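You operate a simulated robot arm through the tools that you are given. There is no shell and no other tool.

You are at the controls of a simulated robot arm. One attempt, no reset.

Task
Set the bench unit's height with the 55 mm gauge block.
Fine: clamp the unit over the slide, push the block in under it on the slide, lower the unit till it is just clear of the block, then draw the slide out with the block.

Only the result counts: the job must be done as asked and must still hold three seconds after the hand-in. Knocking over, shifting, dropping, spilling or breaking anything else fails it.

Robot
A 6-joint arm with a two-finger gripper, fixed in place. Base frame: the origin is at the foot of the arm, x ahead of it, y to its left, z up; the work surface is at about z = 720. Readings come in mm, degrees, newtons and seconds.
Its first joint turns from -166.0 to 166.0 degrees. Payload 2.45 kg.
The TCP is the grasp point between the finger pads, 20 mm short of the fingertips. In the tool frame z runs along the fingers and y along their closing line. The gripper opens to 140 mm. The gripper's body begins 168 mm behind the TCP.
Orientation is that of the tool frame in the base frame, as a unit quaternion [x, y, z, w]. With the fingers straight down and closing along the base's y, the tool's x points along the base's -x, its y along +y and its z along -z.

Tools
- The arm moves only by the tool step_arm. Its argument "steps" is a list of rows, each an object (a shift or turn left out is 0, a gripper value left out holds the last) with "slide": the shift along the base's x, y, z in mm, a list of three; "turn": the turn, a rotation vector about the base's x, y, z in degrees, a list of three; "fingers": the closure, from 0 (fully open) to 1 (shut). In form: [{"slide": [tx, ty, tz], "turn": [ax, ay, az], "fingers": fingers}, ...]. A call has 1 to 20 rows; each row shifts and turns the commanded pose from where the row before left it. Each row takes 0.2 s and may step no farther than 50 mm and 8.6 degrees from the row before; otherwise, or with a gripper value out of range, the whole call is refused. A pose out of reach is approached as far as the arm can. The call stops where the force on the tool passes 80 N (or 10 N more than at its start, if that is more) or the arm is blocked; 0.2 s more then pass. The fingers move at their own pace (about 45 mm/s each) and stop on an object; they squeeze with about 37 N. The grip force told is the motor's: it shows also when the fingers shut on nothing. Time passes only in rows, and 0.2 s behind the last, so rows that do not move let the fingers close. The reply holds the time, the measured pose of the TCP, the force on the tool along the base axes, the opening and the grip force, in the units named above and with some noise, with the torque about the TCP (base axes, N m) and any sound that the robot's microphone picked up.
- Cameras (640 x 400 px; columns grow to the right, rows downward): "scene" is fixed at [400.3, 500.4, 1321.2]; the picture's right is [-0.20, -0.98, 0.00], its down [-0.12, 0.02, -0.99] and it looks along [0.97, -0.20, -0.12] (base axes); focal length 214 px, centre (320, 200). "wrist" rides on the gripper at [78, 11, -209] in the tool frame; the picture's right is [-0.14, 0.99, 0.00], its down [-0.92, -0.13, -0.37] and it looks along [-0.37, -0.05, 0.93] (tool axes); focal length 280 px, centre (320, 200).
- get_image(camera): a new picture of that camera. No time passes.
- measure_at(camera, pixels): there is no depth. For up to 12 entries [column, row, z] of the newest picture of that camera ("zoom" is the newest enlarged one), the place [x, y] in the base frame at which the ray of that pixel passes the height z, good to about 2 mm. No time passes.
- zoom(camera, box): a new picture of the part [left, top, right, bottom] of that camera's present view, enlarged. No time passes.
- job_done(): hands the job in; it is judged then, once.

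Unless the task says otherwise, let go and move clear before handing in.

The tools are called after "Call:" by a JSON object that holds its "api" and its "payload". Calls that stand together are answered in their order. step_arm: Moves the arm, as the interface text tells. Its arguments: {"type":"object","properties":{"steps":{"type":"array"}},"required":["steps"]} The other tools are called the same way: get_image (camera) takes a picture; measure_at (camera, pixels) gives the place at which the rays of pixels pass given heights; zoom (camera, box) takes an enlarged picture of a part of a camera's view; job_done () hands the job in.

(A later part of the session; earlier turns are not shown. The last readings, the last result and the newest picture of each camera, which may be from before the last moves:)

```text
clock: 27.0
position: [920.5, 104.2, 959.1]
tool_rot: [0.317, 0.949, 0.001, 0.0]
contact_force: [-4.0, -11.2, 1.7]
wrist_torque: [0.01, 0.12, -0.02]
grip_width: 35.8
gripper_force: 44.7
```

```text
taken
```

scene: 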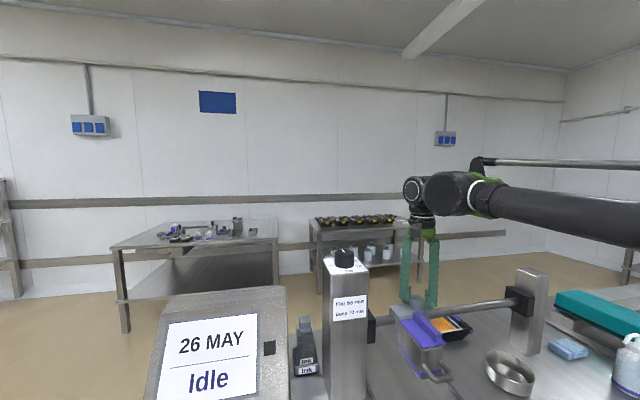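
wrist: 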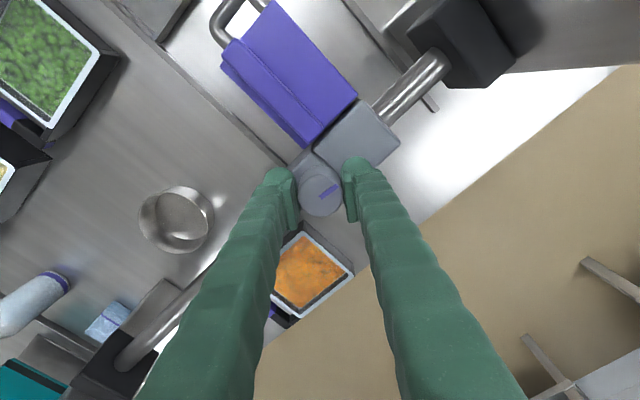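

Call:
{"api": "step_arm", "payload": {"steps": [{"slide": [0, 0, 0]}, {"slide": [0, 0, 0]}]}}

Call:
{"api": "zoom", "payload": {"camera": "scene", "box": [340, 260, 500, 400]}}

```text
clock: 27.6
position: [920.7, 103.1, 959.9]
tool_rot: [0.316, 0.949, 0.0, 0.0]
contact_force: [-7.4, 1.0, -0.5]
wrist_torque: [0.15, 0.22, -0.03]
grip_width: 35.9
gripper_force: 45.2
```

```text
2.86 times, centred on (420, 330) of scene
```

zoom: 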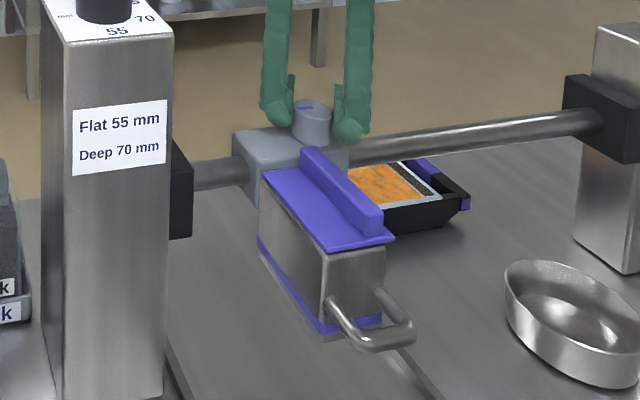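

Force is relaxed now at y≈103. I'll measure the lid's position against the rails before clamping.

Call:
{"api": "measure_at", "payload": {"camera": "wrist", "pixels": [[356, 97, 920], [310, 145, 920], [264, 2, 920], [223, 50, 920], [432, 108, 725], [286, 165, 725]]}}

Call:
{"api": "zoom", "payload": {"camera": "wrist", "box": [200, 0, 440, 150]}}

```text
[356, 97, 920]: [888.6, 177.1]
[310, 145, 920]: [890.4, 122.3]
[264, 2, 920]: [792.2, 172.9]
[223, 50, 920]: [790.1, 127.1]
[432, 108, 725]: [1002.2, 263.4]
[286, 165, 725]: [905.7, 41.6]
```

```text
2.67 times, centred on (320, 75) of wrist
```

zoom: 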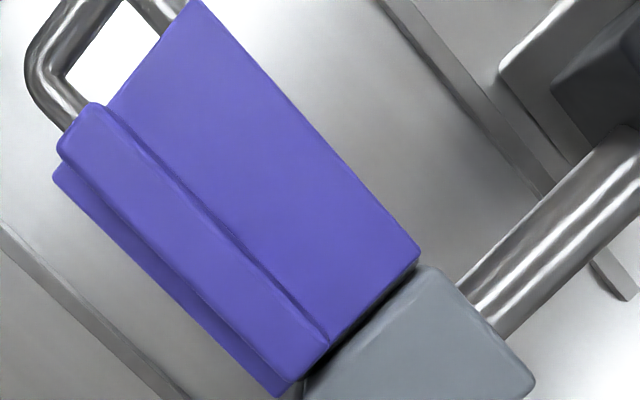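

The lid spans y≈118–177 against rails 41–263, so it's over the slide. Now I'll turn the knob clockwise to clamp.

Call:
{"api": "step_arm", "payload": {"steps": [{"turn": [0, 0, -5]}, {"turn": [0, 0, -5]}, {"turn": [0, 0, -5]}, {"turn": [0, 0, -5]}, {"turn": [0, 0, -5]}, {"turn": [0, 0, -5]}, {"turn": [0, 0, -5]}, {"turn": [0, 0, -4]}]}}

Call:
{"api": "zoom", "payload": {"camera": "wrist", "box": [260, 140, 380, 240]}}

```text
clock: 29.4
position: [921.3, 101.6, 958.9]
tool_rot: [0.616, 0.788, 0.0, 0.001]
contact_force: [0.2, 0.5, 0.4]
wrist_torque: [0.03, -0.05, 0.03]
grip_width: 35.7
gripper_force: 44.9
```

```text
4.00 times, centred on (320, 190) of wrist
```

zoom: 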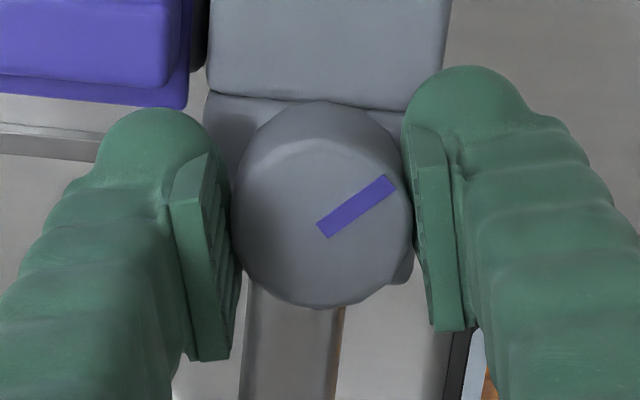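

The knob followed 39° clockwise. I'll let go, turn back +72°, regrip, and turn clockwise again.

Call:
{"api": "step_arm", "payload": {"steps": [{"fingers": 0.6}, {"fingers": 0.5}, {"fingers": 0.5}, {"turn": [0, 0, 8]}, {"turn": [0, 0, 8]}, {"turn": [0, 0, 8]}, {"turn": [0, 0, 8]}, {"turn": [0, 0, 8]}, {"turn": [0, 0, 8]}, {"turn": [0, 0, 8]}, {"turn": [0, 0, 8]}, {"turn": [0, 0, 8]}, {"fingers": 0.7}, {"fingers": 1}, {"fingers": 1}, {"fingers": 1}]}}

Call:
{"api": "zoom", "payload": {"camera": "wrist", "box": [260, 140, 380, 240]}}

```text
clock: 32.8
position: [920.7, 102.0, 959.2]
tool_rot: [0.036, 0.999, 0.0, 0.0]
contact_force: [-0.8, -2.2, -0.8]
wrist_torque: [0.0, 0.04, -0.01]
grip_width: 35.8
gripper_force: 40.4
```

```text
4.00 times, centred on (320, 190) of wrist
```

zoom: 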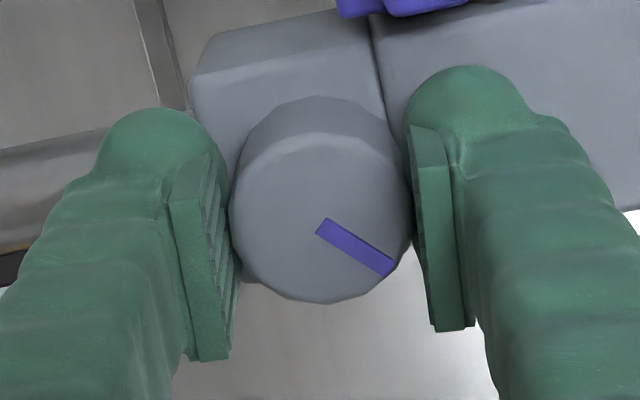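

Regripped. I'll turn clockwise ~50° in small steps and watch for the torque to rise.

Call:
{"api": "step_arm", "payload": {"steps": [{"turn": [0, 0, -5]}, {"turn": [0, 0, -5]}, {"turn": [0, 0, -5]}, {"turn": [0, 0, -5]}, {"turn": [0, 0, -5]}, {"turn": [0, 0, -5]}, {"turn": [0, 0, -5]}, {"turn": [0, 0, -5]}, {"turn": [0, 0, -5]}, {"turn": [0, 0, -5]}]}}

Call:
{"api": "zoom", "payload": {"camera": "wrist", "box": [260, 140, 380, 240]}}

Call:
{"api": "zoom", "payload": {"camera": "scene", "box": [370, 260, 470, 340]}}

```text
clock: 35.0
position: [921.5, 102.9, 959.1]
tool_rot: [0.455, 0.891, 0.0, -0.001]
contact_force: [2.3, 5.4, 1.6]
wrist_torque: [0.1, -0.01, 0.73]
grip_width: 36.0
gripper_force: 44.5
```

```text
4.00 times, centred on (320, 190) of wrist
```

zoom: 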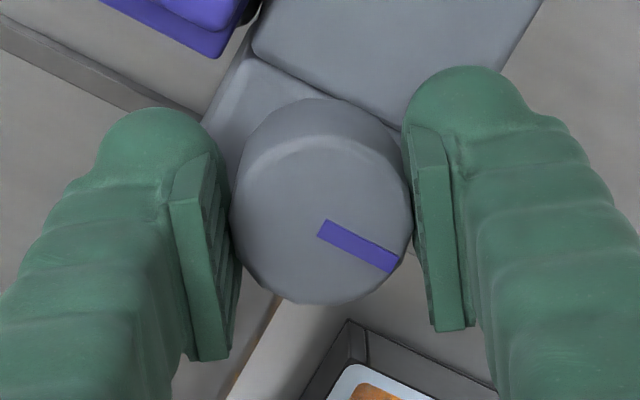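

```text
5.00 times, centred on (420, 300) of scene
```

zoom: 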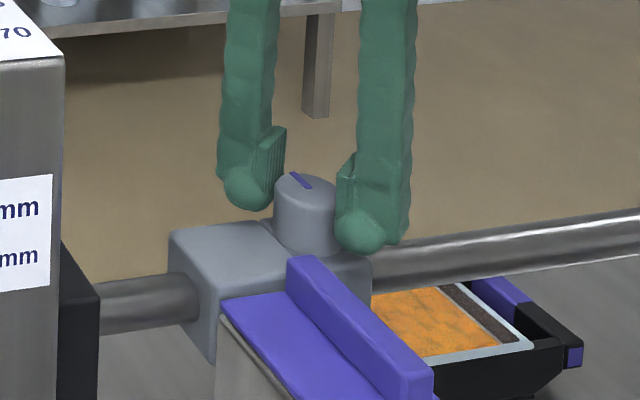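

Torque rose to 0.73 N·m with the line back at +x — it's at its tight stop. I'll ease the turn and test the clamp with a small y push, then let go.

Call:
{"api": "step_arm", "payload": {"steps": [{"turn": [0, 0, -3]}, {"turn": [0, 0, 2]}, {"slide": [0, -2, 0]}, {"slide": [0, -1, 0]}]}}

```text
clock: 36.0
position: [921.1, 100.7, 959.2]
tool_rot: [0.462, 0.887, -0.001, 0.0]
contact_force: [4.6, 17.8, 1.8]
wrist_torque: [0.35, -0.02, 0.03]
grip_width: 35.6
gripper_force: 45.0
```

The clamp holds (18 N for ~2 mm of hand flex). I'll press once more clockwise, release, and rise clear.

Call:
{"api": "step_arm", "payload": {"steps": [{"slide": [0, 2.5, 0], "turn": [0, 0, -2]}, {"turn": [0, 0, -2]}, {"fingers": 0.6}, {"fingers": 0.5}, {"fingers": 0.4}, {"slide": [0, 0, 40]}, {"slide": [0, 0, 50]}]}}

Call:
{"api": "zoom", "payload": {"camera": "wrist", "box": [260, 120, 380, 220]}}

Call:
{"api": "zoom", "payload": {"camera": "scene", "box": [370, 260, 470, 340]}}

```text
clock: 37.6
position: [919.3, 100.2, 1049.8]
tool_rot: [0.493, 0.87, 0.0, -0.001]
contact_force: [0.4, -0.6, -0.8]
wrist_torque: [0.03, 0.01, -0.02]
grip_width: 84.1
gripper_force: 0.1
```

```text
4.00 times, centred on (320, 170) of wrist
```

zoom: 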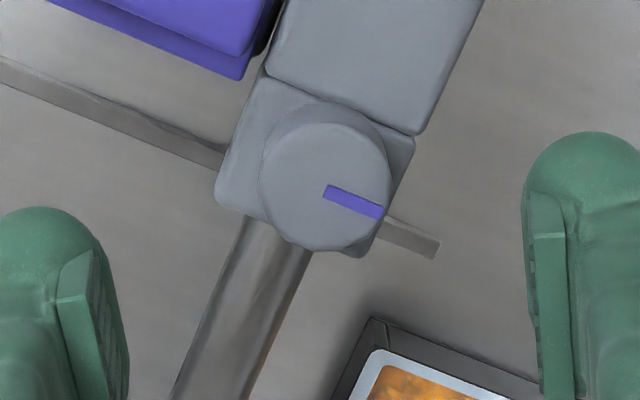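

```text
5.00 times, centred on (420, 300) of scene
```

zoom: 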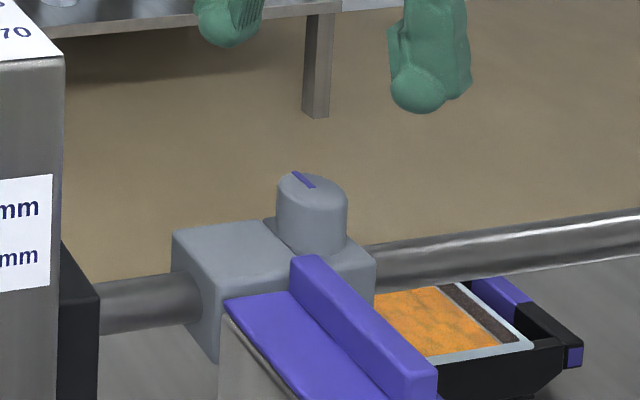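

The line points +x again and the unit stands clamped over the slide. Next I'll retract, square up the hand and go look at the gauge blocks.

Call:
{"api": "step_arm", "payload": {"steps": [{"slide": [-44, 0, 20], "turn": [0, 0, 8], "fingers": 0}, {"slide": [-44, 0, 20], "turn": [0, 0, 8]}, {"slide": [-44, 0, 20], "turn": [0, 0, 8]}, {"slide": [-44, 0, 20], "turn": [0, 0, 8]}, {"slide": [-44, 0, 20], "turn": [0, 0, 8]}, {"slide": [-24, 42, 0], "turn": [0, 0, 8]}, {"slide": [-24, 42, 0], "turn": [0, 0, 8]}, {"slide": [-24, 42, 0], "turn": [0, 0, 3]}, {"slide": [-24, 42, 0]}, {"slide": [-24, 42, 0]}, {"slide": [-24, 42, 0]}, {"slide": [-24, 42, -10]}, {"slide": [-24, 42, -40]}, {"slide": [-24, 42, -40]}]}}

Call:
{"api": "get_image", "payload": {"camera": "wrist"}}

Call:
{"api": "get_image", "payload": {"camera": "scene"}}

```text
refused: row 13 steps farther than a row can; nothing moved
```

```text
taken
```

wrist: 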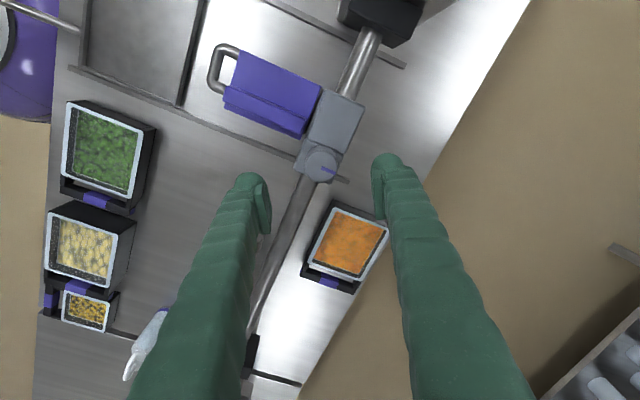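

```text
taken
```

scene: 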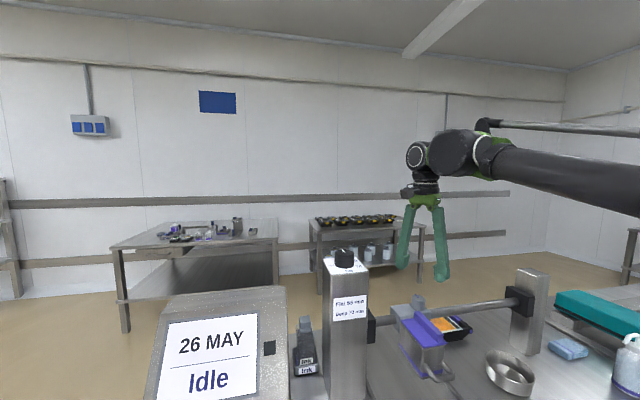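

The call was refused for an over-long row, nothing moved. I'll resend it with shorter last rows.

Call:
{"api": "step_arm", "payload": {"steps": [{"slide": [-44, 0, 20], "turn": [0, 0, 8], "fingers": 0}, {"slide": [-44, 0, 20], "turn": [0, 0, 8]}, {"slide": [-44, 0, 20], "turn": [0, 0, 8]}, {"slide": [-44, 0, 20], "turn": [0, 0, 8]}, {"slide": [-44, 0, 20], "turn": [0, 0, 8]}, {"slide": [-24, 42, 0], "turn": [0, 0, 8]}, {"slide": [-24, 42, 0], "turn": [0, 0, 8]}, {"slide": [-24, 42, 0], "turn": [0, 0, 3]}, {"slide": [-24, 42, 0]}, {"slide": [-24, 42, 0]}, {"slide": [-24, 42, 0]}, {"slide": [-24, 42, 0]}, {"slide": [-24, 42, 0]}, {"slide": [-24, 42, 0]}, {"slide": [0, 0, -45]}, {"slide": [0, 0, -45]}]}}

Call:
{"api": "get_image", "payload": {"camera": "wrist"}}

Call:
{"api": "get_image", "payload": {"camera": "scene"}}

```text
clock: 41.0
position: [482.9, 479.3, 1059.6]
tool_rot: [0.0, 1.0, 0.0, 0.0]
contact_force: [-0.4, 1.2, 0.1]
wrist_torque: [-0.01, 0.03, -0.01]
grip_width: 139.9
gripper_force: 0.1
```

```text
taken
```

wrist: 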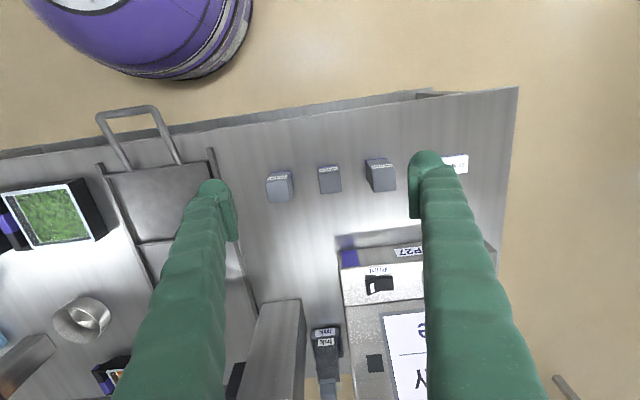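

```text
taken
```

scene: 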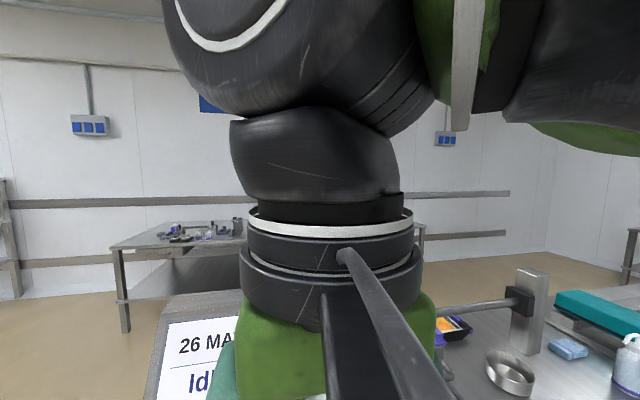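

The three blocks are at wrist px (280,185), (330,178), (381,174). I'll zoom to read labels and measure them.

Call:
{"api": "zoom", "payload": {"camera": "wrist", "box": [260, 155, 400, 210]}}

Call:
{"api": "zoom", "payload": {"camera": "wrist", "box": [310, 158, 350, 198]}}

```text
4.57 times, centred on (330, 182) of wrist
```

zoom: 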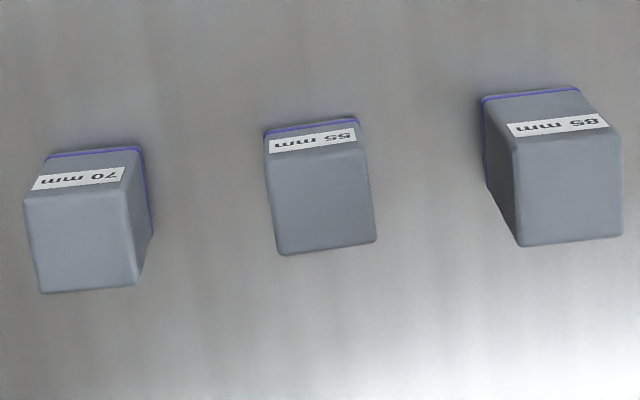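

```text
10.00 times, centred on (330, 178) of wrist
```

zoom: 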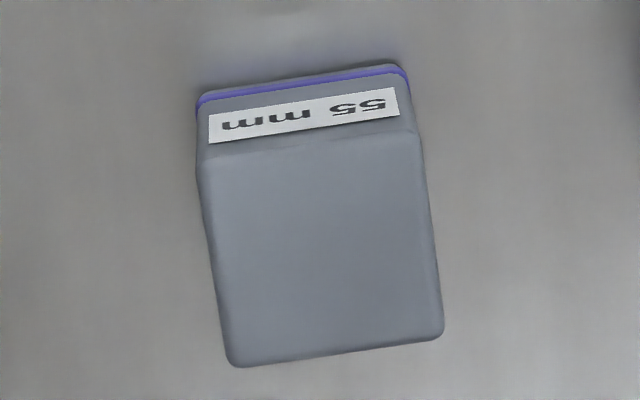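

The middle block clearly reads "55 mm". I'll measure its top-face corners at z=775 (55 above the bench) and the slide plate/handle features.

Call:
{"api": "measure_at", "payload": {"camera": "wrist", "pixels": [[318, 174, 775], [339.8, 172, 775], [342.3, 191.5, 775], [321.2, 194.5, 775], [318, 166, 720], [338, 164, 720], [107, 175, 735], [210, 162, 735], [97, 118, 735], [155, 107, 735]]}}

Call:
{"api": "zoom", "payload": {"camera": "wrist", "box": [80, 90, 240, 250]}}

```text
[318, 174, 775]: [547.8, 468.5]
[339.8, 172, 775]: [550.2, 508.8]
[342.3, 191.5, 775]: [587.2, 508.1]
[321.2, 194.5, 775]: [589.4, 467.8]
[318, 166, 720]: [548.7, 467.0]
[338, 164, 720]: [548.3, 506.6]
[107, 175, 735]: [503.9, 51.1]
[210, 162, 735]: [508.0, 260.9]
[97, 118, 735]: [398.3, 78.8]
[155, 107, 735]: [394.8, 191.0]
```

```text
2.50 times, centred on (160, 170) of wrist
```

zoom: 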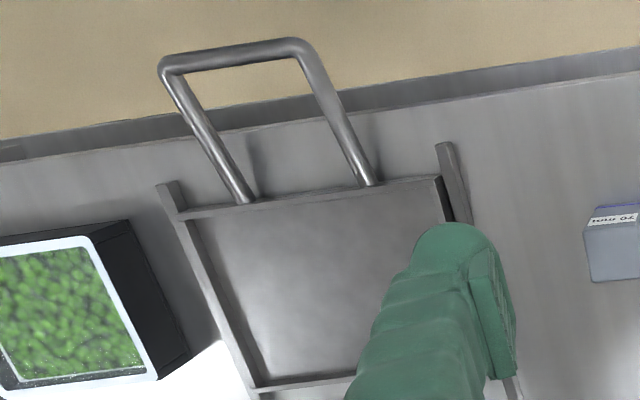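

The 55 block is 40×40×55 at centre (568,488), its neighbours ~56 mm away on each side. I'll set a 70 mm opening and go down to just above it.

Call:
{"api": "step_arm", "payload": {"steps": [{"slide": [41.6, 4.6, -10], "fingers": 0.5}, {"slide": [41.7, 4.6, -10]}, {"slide": [0, 0, -47]}, {"slide": [0, 0, -47]}, {"slide": [0, 0, -47]}, {"slide": [0, 0, -47]}]}}

Call:
{"api": "get_image", "payload": {"camera": "wrist"}}

```text
clock: 42.4
position: [568.8, 490.1, 849.7]
tool_rot: [-0.001, 1.0, 0.0, 0.0]
contact_force: [0.1, -0.1, -0.4]
wrist_torque: [-0.03, -0.03, 0.0]
grip_width: 70.0
gripper_force: 0.0
```

```text
taken
```

wrist: 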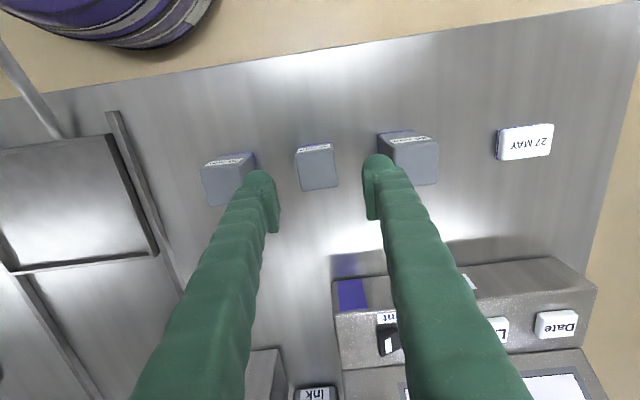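

Call:
{"api": "zoom", "payload": {"camera": "wrist", "box": [240, 120, 400, 240]}}

Call:
{"api": "measure_at", "payload": {"camera": "wrist", "pixels": [[296.5, 155, 775], [333, 150, 775], [337.5, 184, 775], [302, 190, 775], [226, 185, 790], [409, 160, 805]]}}

```text
3.33 times, centred on (320, 180) of wrist
```

zoom: 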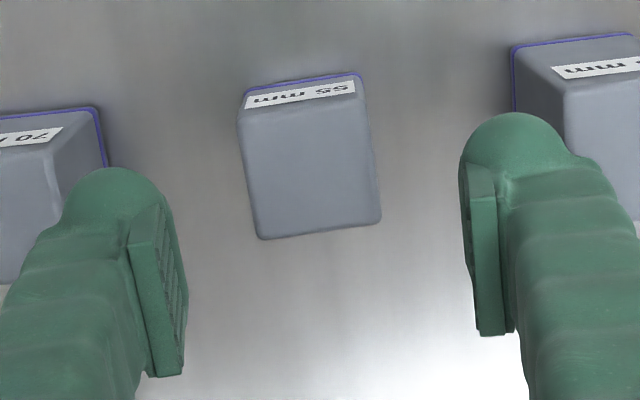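

```text
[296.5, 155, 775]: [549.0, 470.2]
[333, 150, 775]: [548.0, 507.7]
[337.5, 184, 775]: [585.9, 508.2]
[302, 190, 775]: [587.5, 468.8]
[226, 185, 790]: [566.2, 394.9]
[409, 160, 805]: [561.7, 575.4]
```

The block is centred between the fingers. I'll descend to z≈748 and close on it.

Call:
{"api": "step_arm", "payload": {"steps": [{"slide": [-0.5, 0.5, -45]}, {"slide": [0, 0, -35]}, {"slide": [0, 0, -22]}, {"fingers": 0.65}, {"fingers": 1}, {"fingers": 1}, {"fingers": 1}, {"fingers": 1}]}}

Call:
{"api": "get_image", "payload": {"camera": "wrist"}}

```text
clock: 44.2
position: [568.1, 489.8, 749.8]
tool_rot: [0.0, 1.0, 0.0, 0.0]
contact_force: [-0.1, -0.2, -0.3]
wrist_torque: [0.02, -0.01, -0.02]
grip_width: 40.8
gripper_force: 37.3
```

```text
taken
```

wrist: 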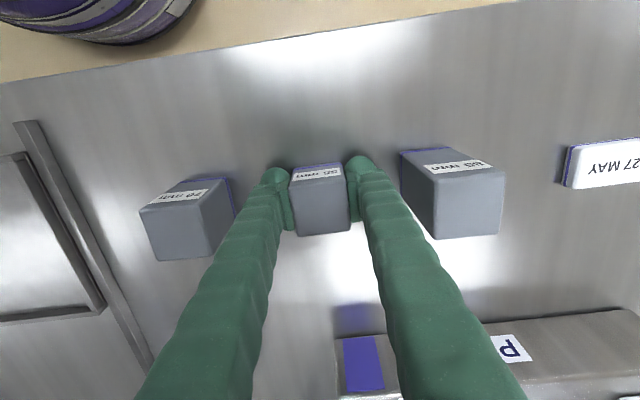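

The block is held (40.8 mm, 37 N). I'll lift it clear of its neighbours and carry it over the slide tray.

Call:
{"api": "step_arm", "payload": {"steps": [{"slide": [0, 0, 30]}, {"slide": [0, 0, 40]}, {"slide": [0, 0, 45]}, {"slide": [0, 0, 15]}, {"slide": [2.75, -42.4, 0]}, {"slide": [2.75, -42.4, 0]}, {"slide": [2.75, -42.4, 0]}, {"slide": [2.75, -42.4, 0]}, {"slide": [2.75, -42.4, 0]}, {"slide": [2.75, -42.4, 0]}, {"slide": [2.75, -42.4, 0]}, {"slide": [2.75, -42.4, 0]}]}}

Call:
{"api": "get_image", "payload": {"camera": "wrist"}}

Call:
{"api": "get_image", "payload": {"camera": "scene"}}

```text
clock: 46.8
position: [588.9, 150.1, 878.2]
tool_rot: [0.0, 1.0, 0.0, 0.0]
contact_force: [-0.6, 0.2, -0.1]
wrist_torque: [-0.01, 0.0, -0.02]
grip_width: 0.1
gripper_force: 29.3
```

```text
taken
```

wrist: 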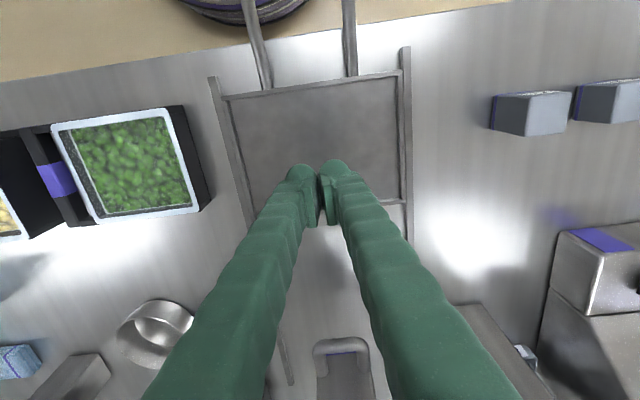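

```text
taken
```

scene: 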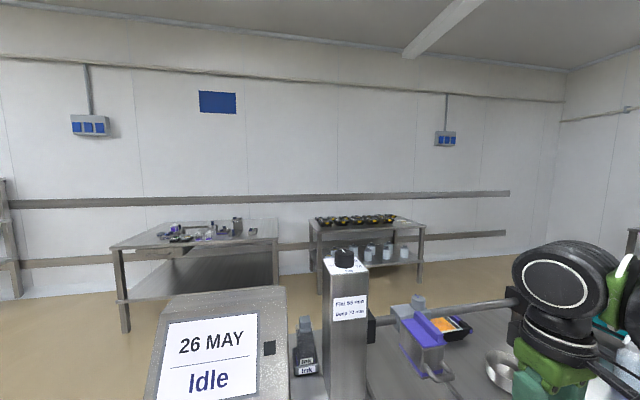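

The grip reads 0.1 mm — the block slipped out of the fingers. A block is visible at wrist ~(607,103), about where it started; I'll look closely at it.

Call:
{"api": "zoom", "payload": {"camera": "wrist", "box": [470, 60, 640, 166]}}

Call:
{"api": "measure_at", "payload": {"camera": "wrist", "pixels": [[526, 137, 720], [596, 122, 720], [494, 97, 790], [580, 85, 775]]}}

```text
3.76 times, centred on (555, 113) of wrist
```

zoom: 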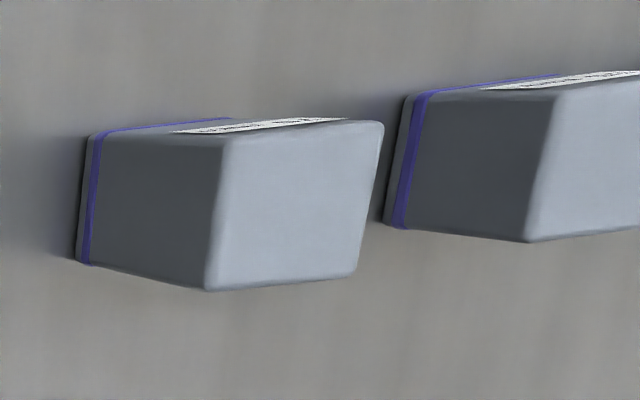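

```text
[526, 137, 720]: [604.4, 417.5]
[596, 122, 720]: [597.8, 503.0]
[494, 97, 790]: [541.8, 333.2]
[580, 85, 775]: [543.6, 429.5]
```

Call:
{"api": "measure_at", "payload": {"camera": "wrist", "pixels": [[490.6, 129, 720], [572.3, 119.6, 720], [575.5, 88, 720], [493.5, 98.5, 720]]}}

```text
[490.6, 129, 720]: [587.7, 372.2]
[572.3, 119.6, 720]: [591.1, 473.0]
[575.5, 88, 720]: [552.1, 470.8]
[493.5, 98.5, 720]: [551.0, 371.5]
```

The 55 block is standing upright practically where it was (-y side now ≈471). I'll go back above it, open the fingers to 70 mm and re-measure.

Call:
{"api": "step_arm", "payload": {"steps": [{"slide": [-2.5, 42.4, 0], "fingers": 0.5}, {"slide": [-2.5, 42.4, 0]}, {"slide": [-2.5, 42.4, 0]}, {"slide": [-2.5, 42.4, 0]}, {"slide": [-2.5, 42.4, 0]}, {"slide": [-2.5, 42.4, 0]}, {"slide": [-2.5, 42.4, 0]}, {"slide": [-2.5, 42.4, 0]}, {"slide": [0, 0, 0]}]}}

Call:
{"api": "zoom", "payload": {"camera": "wrist", "box": [240, 100, 400, 220]}}

Call:
{"api": "get_image", "payload": {"camera": "wrist"}}

```text
clock: 48.8
position: [570.6, 489.7, 877.4]
tool_rot: [0.0, 1.0, 0.001, 0.0]
contact_force: [-0.2, 0.4, -0.1]
wrist_torque: [0.0, 0.02, -0.02]
grip_width: 70.0
gripper_force: 0.1
```

```text
3.33 times, centred on (320, 160) of wrist
```

zoom: 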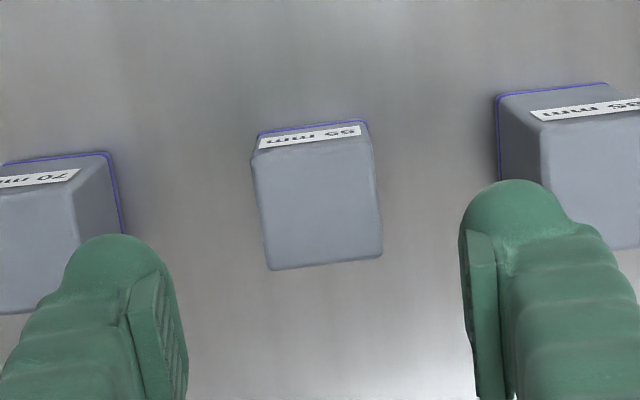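

```text
taken
```

wrist: 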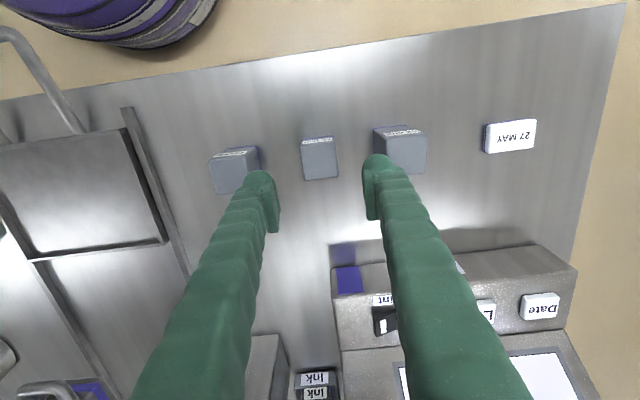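

Call:
{"api": "measure_at", "payload": {"camera": "wrist", "pixels": [[299.9, 148, 775], [335.6, 143.5, 775], [338.6, 175.9, 775], [305, 181, 775]]}}

```text
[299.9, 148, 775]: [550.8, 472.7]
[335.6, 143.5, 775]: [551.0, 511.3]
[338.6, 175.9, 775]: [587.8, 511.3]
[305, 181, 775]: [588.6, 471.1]
```

Block centre now (569.5,491.6). I'll descend a little lower this time (TCP ≈745), grip, wait, and lift slowly with a check.

Call:
{"api": "step_arm", "payload": {"steps": [{"slide": [-0.5, 3, -44]}, {"slide": [0, 0, -44]}, {"slide": [0, 0, -30]}, {"slide": [0, 0, -16]}, {"fingers": 0.65}, {"fingers": 1}, {"fingers": 1}, {"fingers": 1}, {"fingers": 1}, {"fingers": 1}, {"slide": [0, 0, 2]}, {"slide": [0, 0, 2]}, {"slide": [0, 0, 2]}]}}

Call:
{"api": "zoom", "payload": {"camera": "wrist", "box": [260, 140, 380, 240]}}

```text
clock: 51.6
position: [569.3, 492.9, 750.8]
tool_rot: [0.0, 1.0, 0.0, 0.0]
contact_force: [0.5, -0.5, -1.5]
wrist_torque: [-0.01, 0.02, 0.0]
grip_width: 40.7
gripper_force: 37.4
```

```text
4.00 times, centred on (320, 190) of wrist
```

zoom: 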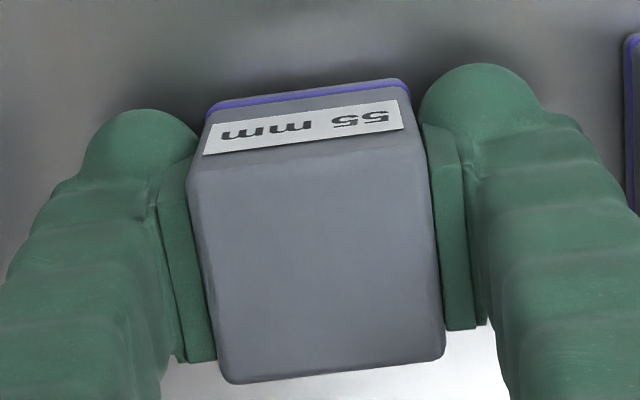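

Grip 40.7 mm and only -1.5 N along z. I'll lift a bit more, slowly, and check whether the block rises with the fingers.

Call:
{"api": "step_arm", "payload": {"steps": [{"slide": [0, 0, 3]}, {"slide": [0, 0, 3]}, {"slide": [0, 0, 3]}, {"slide": [0, 0, 3]}, {"slide": [0, 0, 3]}]}}

Call:
{"api": "zoom", "payload": {"camera": "wrist", "box": [260, 140, 380, 240]}}

```text
clock: 52.8
position: [570.2, 493.0, 766.4]
tool_rot: [0.0, 1.0, 0.0, 0.001]
contact_force: [-0.4, 0.7, -1.8]
wrist_torque: [0.0, -0.02, 0.0]
grip_width: 41.1
gripper_force: 36.6
```

```text
4.00 times, centred on (320, 190) of wrist
```

zoom: 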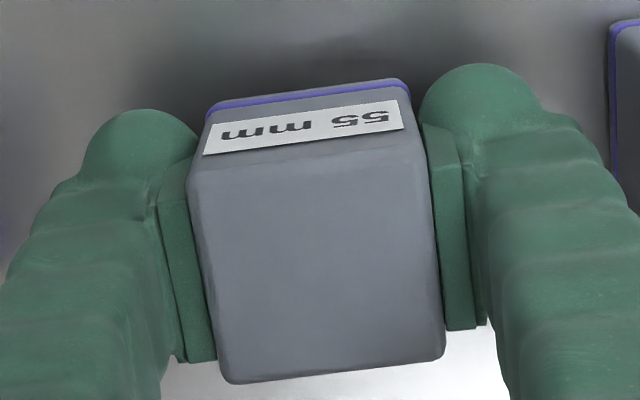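

The block sits unchanged between the fingers, so it's lifting (≈0.17 kg). I'll continue lifting at a moderate pace.

Call:
{"api": "step_arm", "payload": {"steps": [{"slide": [0, 0, 6]}, {"slide": [0, 0, 10]}, {"slide": [0, 0, 12]}, {"slide": [0, 0, 12]}, {"slide": [0, 0, 12]}, {"slide": [0, 0, 12]}, {"slide": [0, 0, 12]}, {"slide": [0, 0, 12]}, {"slide": [0, 0, 6]}]}}

Call:
{"api": "get_image", "payload": {"camera": "wrist"}}

```text
clock: 54.8
position: [569.9, 491.6, 859.2]
tool_rot: [0.0, 1.0, -0.001, 0.0]
contact_force: [0.1, 0.1, -2.0]
wrist_torque: [-0.03, 0.02, 0.01]
grip_width: 40.6
gripper_force: 36.7
```

```text
taken
```

wrist: 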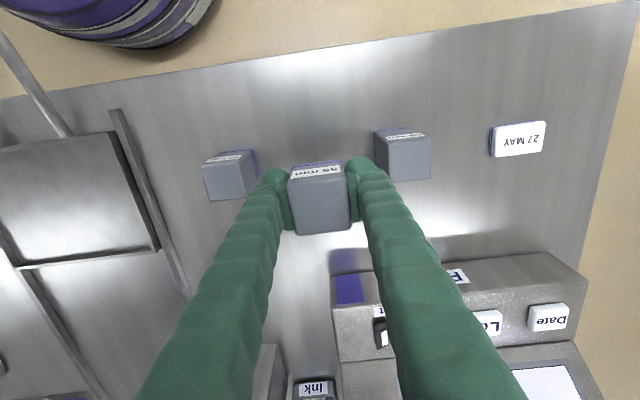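

The block is lifted clear (bottom at ≈835). I'll carry it gently over the slide tray.

Call:
{"api": "step_arm", "payload": {"steps": [{"slide": [1.1, -10, 0]}, {"slide": [1.1, -20, 0]}, {"slide": [1.1, -20, 0]}, {"slide": [1.1, -20, 0]}, {"slide": [1.1, -20, 0]}, {"slide": [1.1, -20, 0]}, {"slide": [1.1, -20, 0]}, {"slide": [1.1, -20, 0]}, {"slide": [1.1, -20, 0]}, {"slide": [1.1, -20, 0]}, {"slide": [1.1, -20, 0]}, {"slide": [1.1, -20, 0]}, {"slide": [1.1, -20, 0]}, {"slide": [1.1, -20, 0]}, {"slide": [1.1, -20, 0]}, {"slide": [1.1, -20, 0]}, {"slide": [1.1, -20, 0]}, {"slide": [1.8, -12.5, 0]}]}}

Call:
{"api": "get_image", "payload": {"camera": "wrist"}}

```text
clock: 58.6
position: [589.3, 149.2, 860.2]
tool_rot: [0.0, 1.0, 0.0, 0.0]
contact_force: [-0.1, 0.1, -2.1]
wrist_torque: [0.0, -0.02, 0.0]
grip_width: 40.8
gripper_force: 36.7
```

```text
taken
```

wrist: 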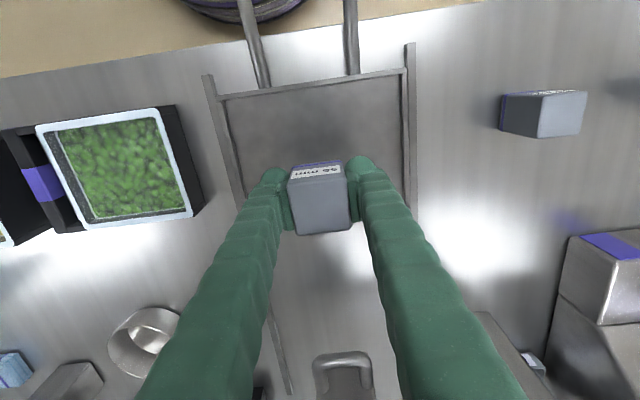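

The block hangs over the tray. I'll measure the tray's floor extents from here.

Call:
{"api": "zoom", "payload": {"camera": "wrist", "box": [195, 40, 435, 240]}}

Call:
{"api": "measure_at", "payload": {"camera": "wrist", "pixels": [[222, 98, 730], [405, 73, 730], [407, 200, 730], [389, 202, 730], [245, 195, 730], [320, 190, 790]]}}

```text
2.00 times, centred on (315, 140) of wrist
```

zoom: 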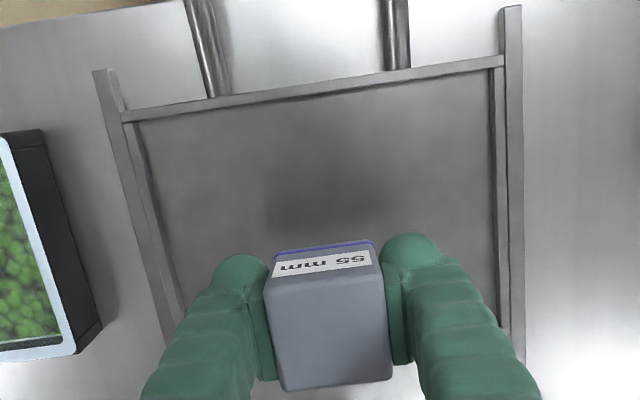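

```text
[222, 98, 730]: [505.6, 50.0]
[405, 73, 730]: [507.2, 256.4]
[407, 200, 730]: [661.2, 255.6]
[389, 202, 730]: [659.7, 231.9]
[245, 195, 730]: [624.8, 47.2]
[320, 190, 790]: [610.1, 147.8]
```

Tray spans x≈505–661+, y≈50–256; the block is near its centre. I'll lower it to just above the floor, then in small steps until contact.

Call:
{"api": "step_arm", "payload": {"steps": [{"slide": [0, 0, -8]}, {"slide": [0, 0, -14]}, {"slide": [0, 0, -14]}, {"slide": [0, 0, -14]}, {"slide": [0, 0, -14]}, {"slide": [0, 0, -14]}, {"slide": [0, 0, -10]}, {"slide": [0, 0, -6]}, {"slide": [0, 0, 0]}]}}

Call:
{"api": "get_image", "payload": {"camera": "wrist"}}

```text
clock: 60.6
position: [591.2, 149.5, 765.9]
tool_rot: [-0.001, 1.0, 0.0, 0.0]
contact_force: [-1.2, -0.1, -1.7]
wrist_torque: [0.01, -0.02, 0.02]
grip_width: 41.1
gripper_force: 36.8
```

```text
taken
```

wrist: 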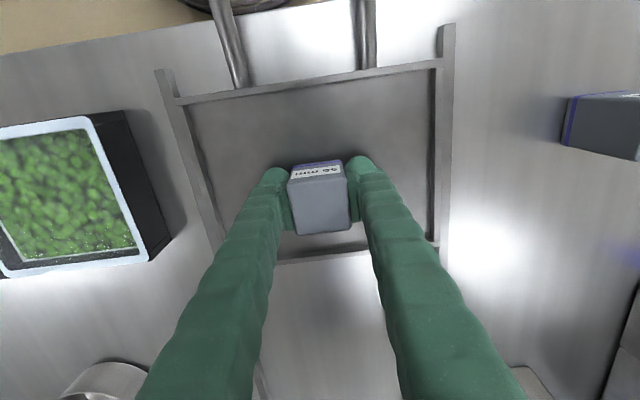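

Block bottom is at about 741. I'll lower in 2 mm steps, checking force.

Call:
{"api": "step_arm", "payload": {"steps": [{"slide": [0, 0, -2]}, {"slide": [0, 0, -2]}, {"slide": [0, 0, -2]}, {"slide": [0, 0, -2]}]}}

```text
clock: 61.6
position: [590.0, 150.1, 758.0]
tool_rot: [0.0, 1.0, 0.0, 0.001]
contact_force: [0.8, -0.4, -2.5]
wrist_torque: [0.04, -0.01, -0.01]
grip_width: 41.0
gripper_force: 37.1
```

Call:
{"api": "step_arm", "payload": {"steps": [{"slide": [0, 0, -1.5]}, {"slide": [0, 0, -1.5]}, {"slide": [0, 0, 0]}]}}

```text
clock: 62.4
position: [589.2, 149.9, 756.5]
tool_rot: [0.002, 1.0, 0.0, 0.001]
contact_force: [4.7, 0.2, 39.9]
wrist_torque: [-0.03, -0.04, -0.02]
grip_width: 41.1
gripper_force: 36.8
```

Contact: 40 N at TCP≈756, so the tray floor is at z≈731. I'll ease up 1.2 mm, open gently and rise.

Call:
{"api": "step_arm", "payload": {"steps": [{"slide": [0, 0, 1.2]}, {"slide": [0, 0, 0]}, {"fingers": 0.65}, {"fingers": 0.6}, {"fingers": 0.55}, {"fingers": 0.5}, {"fingers": 0.5}, {"slide": [0, 0, 10]}, {"slide": [0, 0, 25]}, {"slide": [0, 0, 45]}, {"slide": [0, 0, 45]}]}}

Call:
{"api": "get_image", "payload": {"camera": "wrist"}}

```text
clock: 64.8
position: [589.0, 150.0, 881.1]
tool_rot: [0.0, 1.0, 0.0, 0.0]
contact_force: [-0.5, 0.4, 0.7]
wrist_torque: [0.0, 0.02, 0.01]
grip_width: 70.0
gripper_force: 0.2
```

```text
taken
```

wrist: 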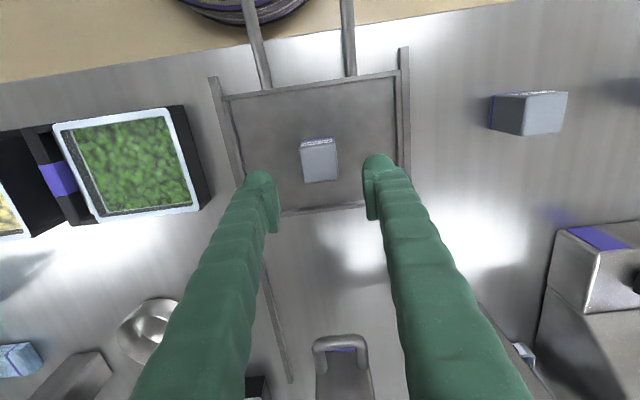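

The block stands on the tray. Next I'll move back over the handle for a look.

Call:
{"api": "step_arm", "payload": {"steps": [{"slide": [-40, 0, 20]}, {"slide": [-40, 0, 20]}, {"slide": [-40, 0, 20]}, {"slide": [-45, 0, 0]}, {"slide": [-45, 0, 0]}]}}

Call:
{"api": "get_image", "payload": {"camera": "wrist"}}

Call:
{"api": "get_image", "payload": {"camera": "scene"}}

```text
clock: 66.0
position: [378.1, 149.5, 941.0]
tool_rot: [0.001, 1.0, 0.0, 0.0]
contact_force: [0.0, 0.2, 0.2]
wrist_torque: [0.01, 0.01, 0.0]
grip_width: 70.0
gripper_force: 0.1
```

```text
taken
```

wrist: 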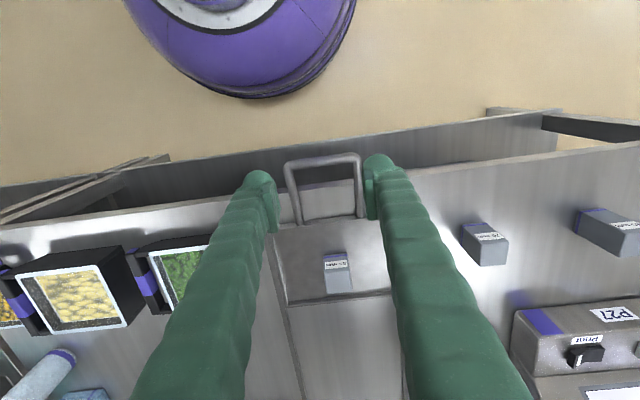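

```text
taken
```

scene: 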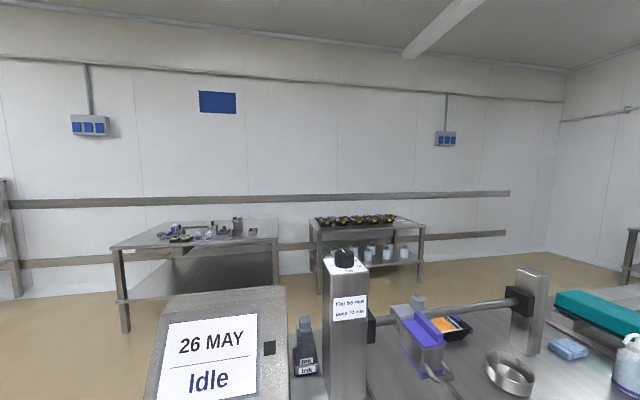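

Call:
{"api": "zoom", "payload": {"camera": "wrist", "box": [250, 130, 400, 310]}}

Call:
{"api": "measure_at", "payload": {"camera": "wrist", "pixels": [[288, 164, 720], [288, 164, 780], [354, 157, 720], [354, 157, 780], [299, 223, 731], [362, 214, 731], [337, 262, 786]]}}

```text
2.22 times, centred on (325, 220) of wrist
```

zoom: 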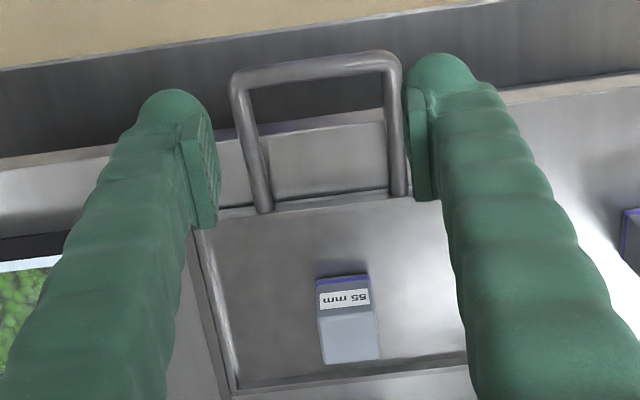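

```text
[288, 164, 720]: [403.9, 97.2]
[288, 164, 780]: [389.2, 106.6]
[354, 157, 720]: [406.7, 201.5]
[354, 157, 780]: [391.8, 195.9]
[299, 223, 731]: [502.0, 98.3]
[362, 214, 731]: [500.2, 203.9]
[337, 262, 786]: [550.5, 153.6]
```

I need the crossbar's height more precisely; I'll take a second view from 90 mm further forward and lower for stereo.

Call:
{"api": "measure_at", "payload": {"camera": "wrist", "pixels": [[322.7, 161, 720], [322.7, 161, 760], [289.5, 166.5, 720], [289.5, 166.5, 760], [352, 156.5, 720], [352, 156.5, 760], [322.7, 188.5, 720]]}}

Call:
{"api": "step_arm", "payload": {"steps": [{"slide": [45, -40, 0]}, {"slide": [45, -40, 0]}]}}

Call:
{"api": "zoom", "payload": {"camera": "wrist", "box": [270, 50, 430, 210]}}

Call:
{"api": "get_image", "payload": {"camera": "wrist"}}

```text
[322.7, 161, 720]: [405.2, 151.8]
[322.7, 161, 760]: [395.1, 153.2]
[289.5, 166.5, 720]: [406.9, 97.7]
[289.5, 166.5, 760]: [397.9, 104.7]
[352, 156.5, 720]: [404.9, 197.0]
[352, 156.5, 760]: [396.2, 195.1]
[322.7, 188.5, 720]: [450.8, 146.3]
```

```text
refused: row 1 steps farther than a row can; nothing moved
```

```text
2.50 times, centred on (350, 130) of wrist
```

zoom: 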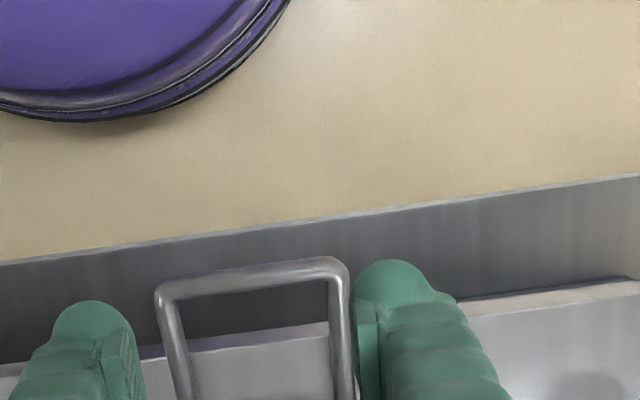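

```text
taken
```

wrist: 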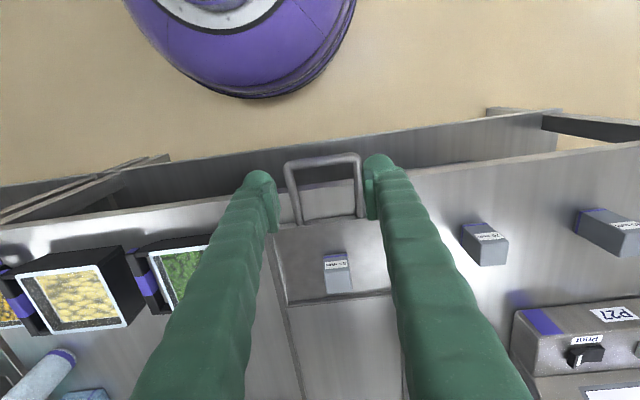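

Call:
{"api": "step_arm", "payload": {"steps": [{"slide": [30, -35, 0]}, {"slide": [30, -35, 0]}, {"slide": [30, 0, 0]}]}}

Call:
{"api": "zoom", "payload": {"camera": "wrist", "box": [290, 50, 450, 210]}}

Call:
{"api": "get_image", "payload": {"camera": "wrist"}}

```text
clock: 66.8
position: [470.8, 79.5, 941.2]
tool_rot: [0.0, 1.0, 0.0, 0.0]
contact_force: [-0.2, -0.8, 0.6]
wrist_torque: [0.0, -0.04, -0.03]
grip_width: 70.2
gripper_force: 0.0
```

```text
2.50 times, centred on (370, 130) of wrist
```

zoom: 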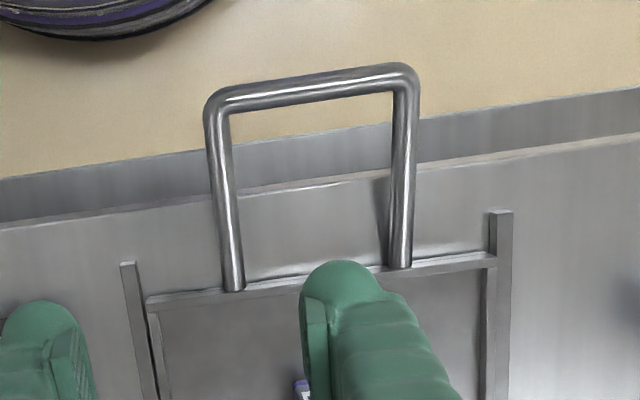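

```text
taken
```

wrist: 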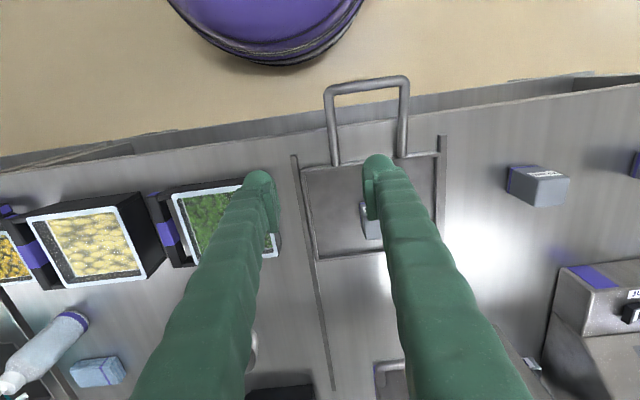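

Call:
{"api": "measure_at", "payload": {"camera": "wrist", "pixels": [[366.8, 85.2, 720], [366.8, 85.2, 760], [328, 91.2, 720], [328, 91.2, 760], [404, 81.2, 720], [404, 81.2, 760], [322, 156, 731], [322, 156, 740], [427, 145, 740]]}}

```text
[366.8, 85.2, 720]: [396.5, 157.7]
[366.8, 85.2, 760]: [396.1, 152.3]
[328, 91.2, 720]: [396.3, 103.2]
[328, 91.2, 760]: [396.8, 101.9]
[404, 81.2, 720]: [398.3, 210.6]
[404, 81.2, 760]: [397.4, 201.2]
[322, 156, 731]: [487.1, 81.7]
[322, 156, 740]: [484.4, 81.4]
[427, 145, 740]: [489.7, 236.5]
```

Crossbar at x≈396.5, y 103–203, z≈755, overhanging the bench edge (x≈451). I'll close the fingers and bring them down in front of the crossbar (at x≈355) to push the slide.

Call:
{"api": "step_arm", "payload": {"steps": [{"slide": [-38.3, 24.7, 0], "fingers": 1}, {"slide": [-38.3, 24.7, 0]}, {"slide": [-38.4, 24.6, 0]}, {"slide": [0, 0, -46.7]}, {"slide": [0, 0, -46.7]}, {"slide": [0, 0, -46.7]}, {"slide": [0, 0, -46.6]}, {"slide": [0, 0, 0]}]}}

Call:
{"api": "get_image", "payload": {"camera": "wrist"}}

```text
clock: 68.6
position: [354.2, 154.9, 756.1]
tool_rot: [0.0, 1.0, 0.001, 0.0]
contact_force: [0.7, 0.4, -0.2]
wrist_torque: [0.0, -0.02, 0.0]
grip_width: 0.1
gripper_force: 29.8
```

```text
taken
```

wrist: 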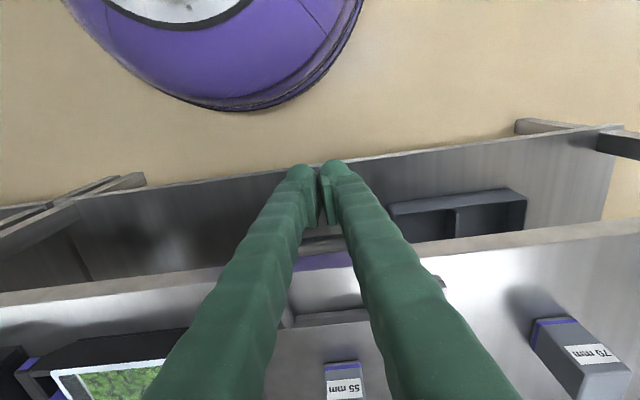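

Call:
{"api": "zoom", "payload": {"camera": "wrist", "box": [220, 150, 440, 330]}}

```text
2.22 times, centred on (330, 240) of wrist
```

zoom: 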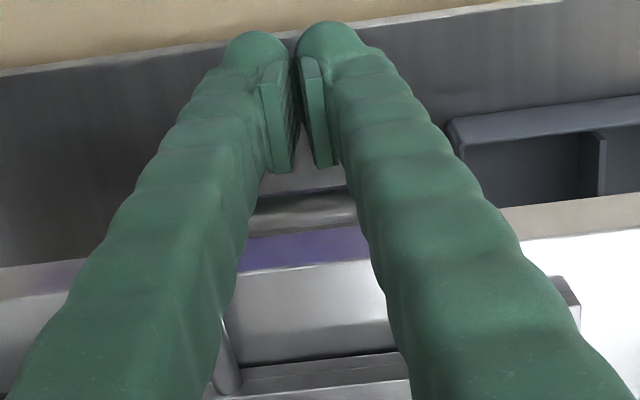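

The crossbar is visible just ahead of the fingers (zoom (300,212)). I'll creep forward to contact and begin pushing slowly.

Call:
{"api": "step_arm", "payload": {"steps": [{"slide": [5, -0.5, 0]}, {"slide": [5, -0.5, 0]}, {"slide": [3, 0, 0]}, {"slide": [2, 0, 0]}, {"slide": [2, 0, 0]}, {"slide": [2, 0, 0]}, {"slide": [2, 0, 0]}, {"slide": [2, 0, 0]}, {"slide": [3, 0, 0]}, {"slide": [3, 0, 0]}]}}

Call:
{"api": "zoom", "payload": {"camera": "wrist", "box": [220, 150, 440, 400]}}

```text
clock: 70.8
position: [383.4, 153.6, 754.7]
tool_rot: [0.001, 1.0, 0.0, 0.0]
contact_force: [-1.0, -0.2, 0.5]
wrist_torque: [0.03, -0.02, -0.03]
grip_width: 0.1
gripper_force: 29.1
```

```text
1.60 times, centred on (330, 275) of wrist
```

zoom: 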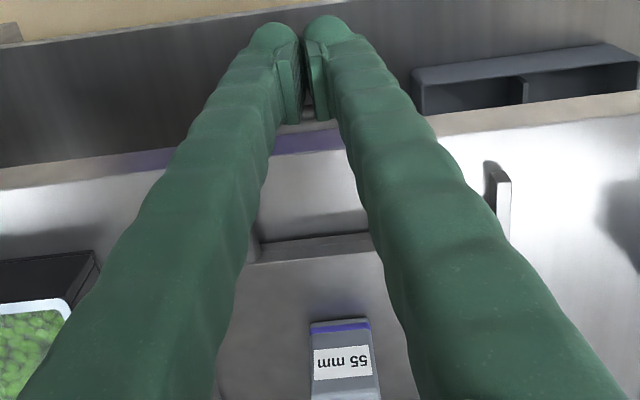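

Very light contact (-1 N). I'll keep pushing at 5 mm per step and check the block stays put on the tray.

Call:
{"api": "step_arm", "payload": {"steps": [{"slide": [3, 0, 0]}, {"slide": [4, 0, 0]}, {"slide": [5, 0, 0]}, {"slide": [5, 0, 0]}, {"slide": [5, 0, 0]}, {"slide": [5, 0, 0]}, {"slide": [5, 0, 0]}, {"slide": [5, 0, 0]}, {"slide": [5, 0, 0]}, {"slide": [5, 0, 0]}]}}

Call:
{"api": "get_image", "payload": {"camera": "wrist"}}

```text
clock: 73.0
position: [430.0, 153.3, 754.8]
tool_rot: [0.0, 1.0, -0.001, 0.0]
contact_force: [0.6, 0.0, 0.1]
wrist_torque: [0.05, 0.0, 0.01]
grip_width: 0.0
gripper_force: 29.7
```

```text
taken
```

wrist: 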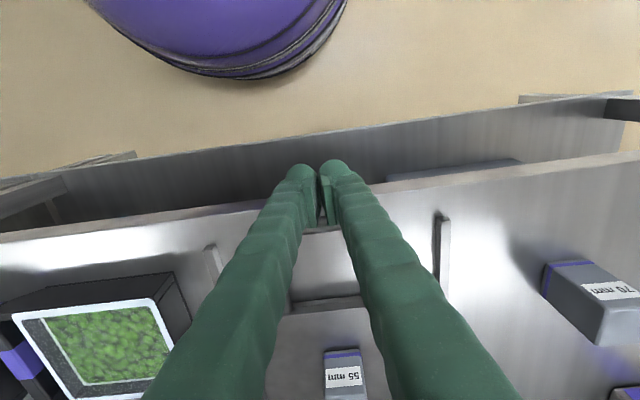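

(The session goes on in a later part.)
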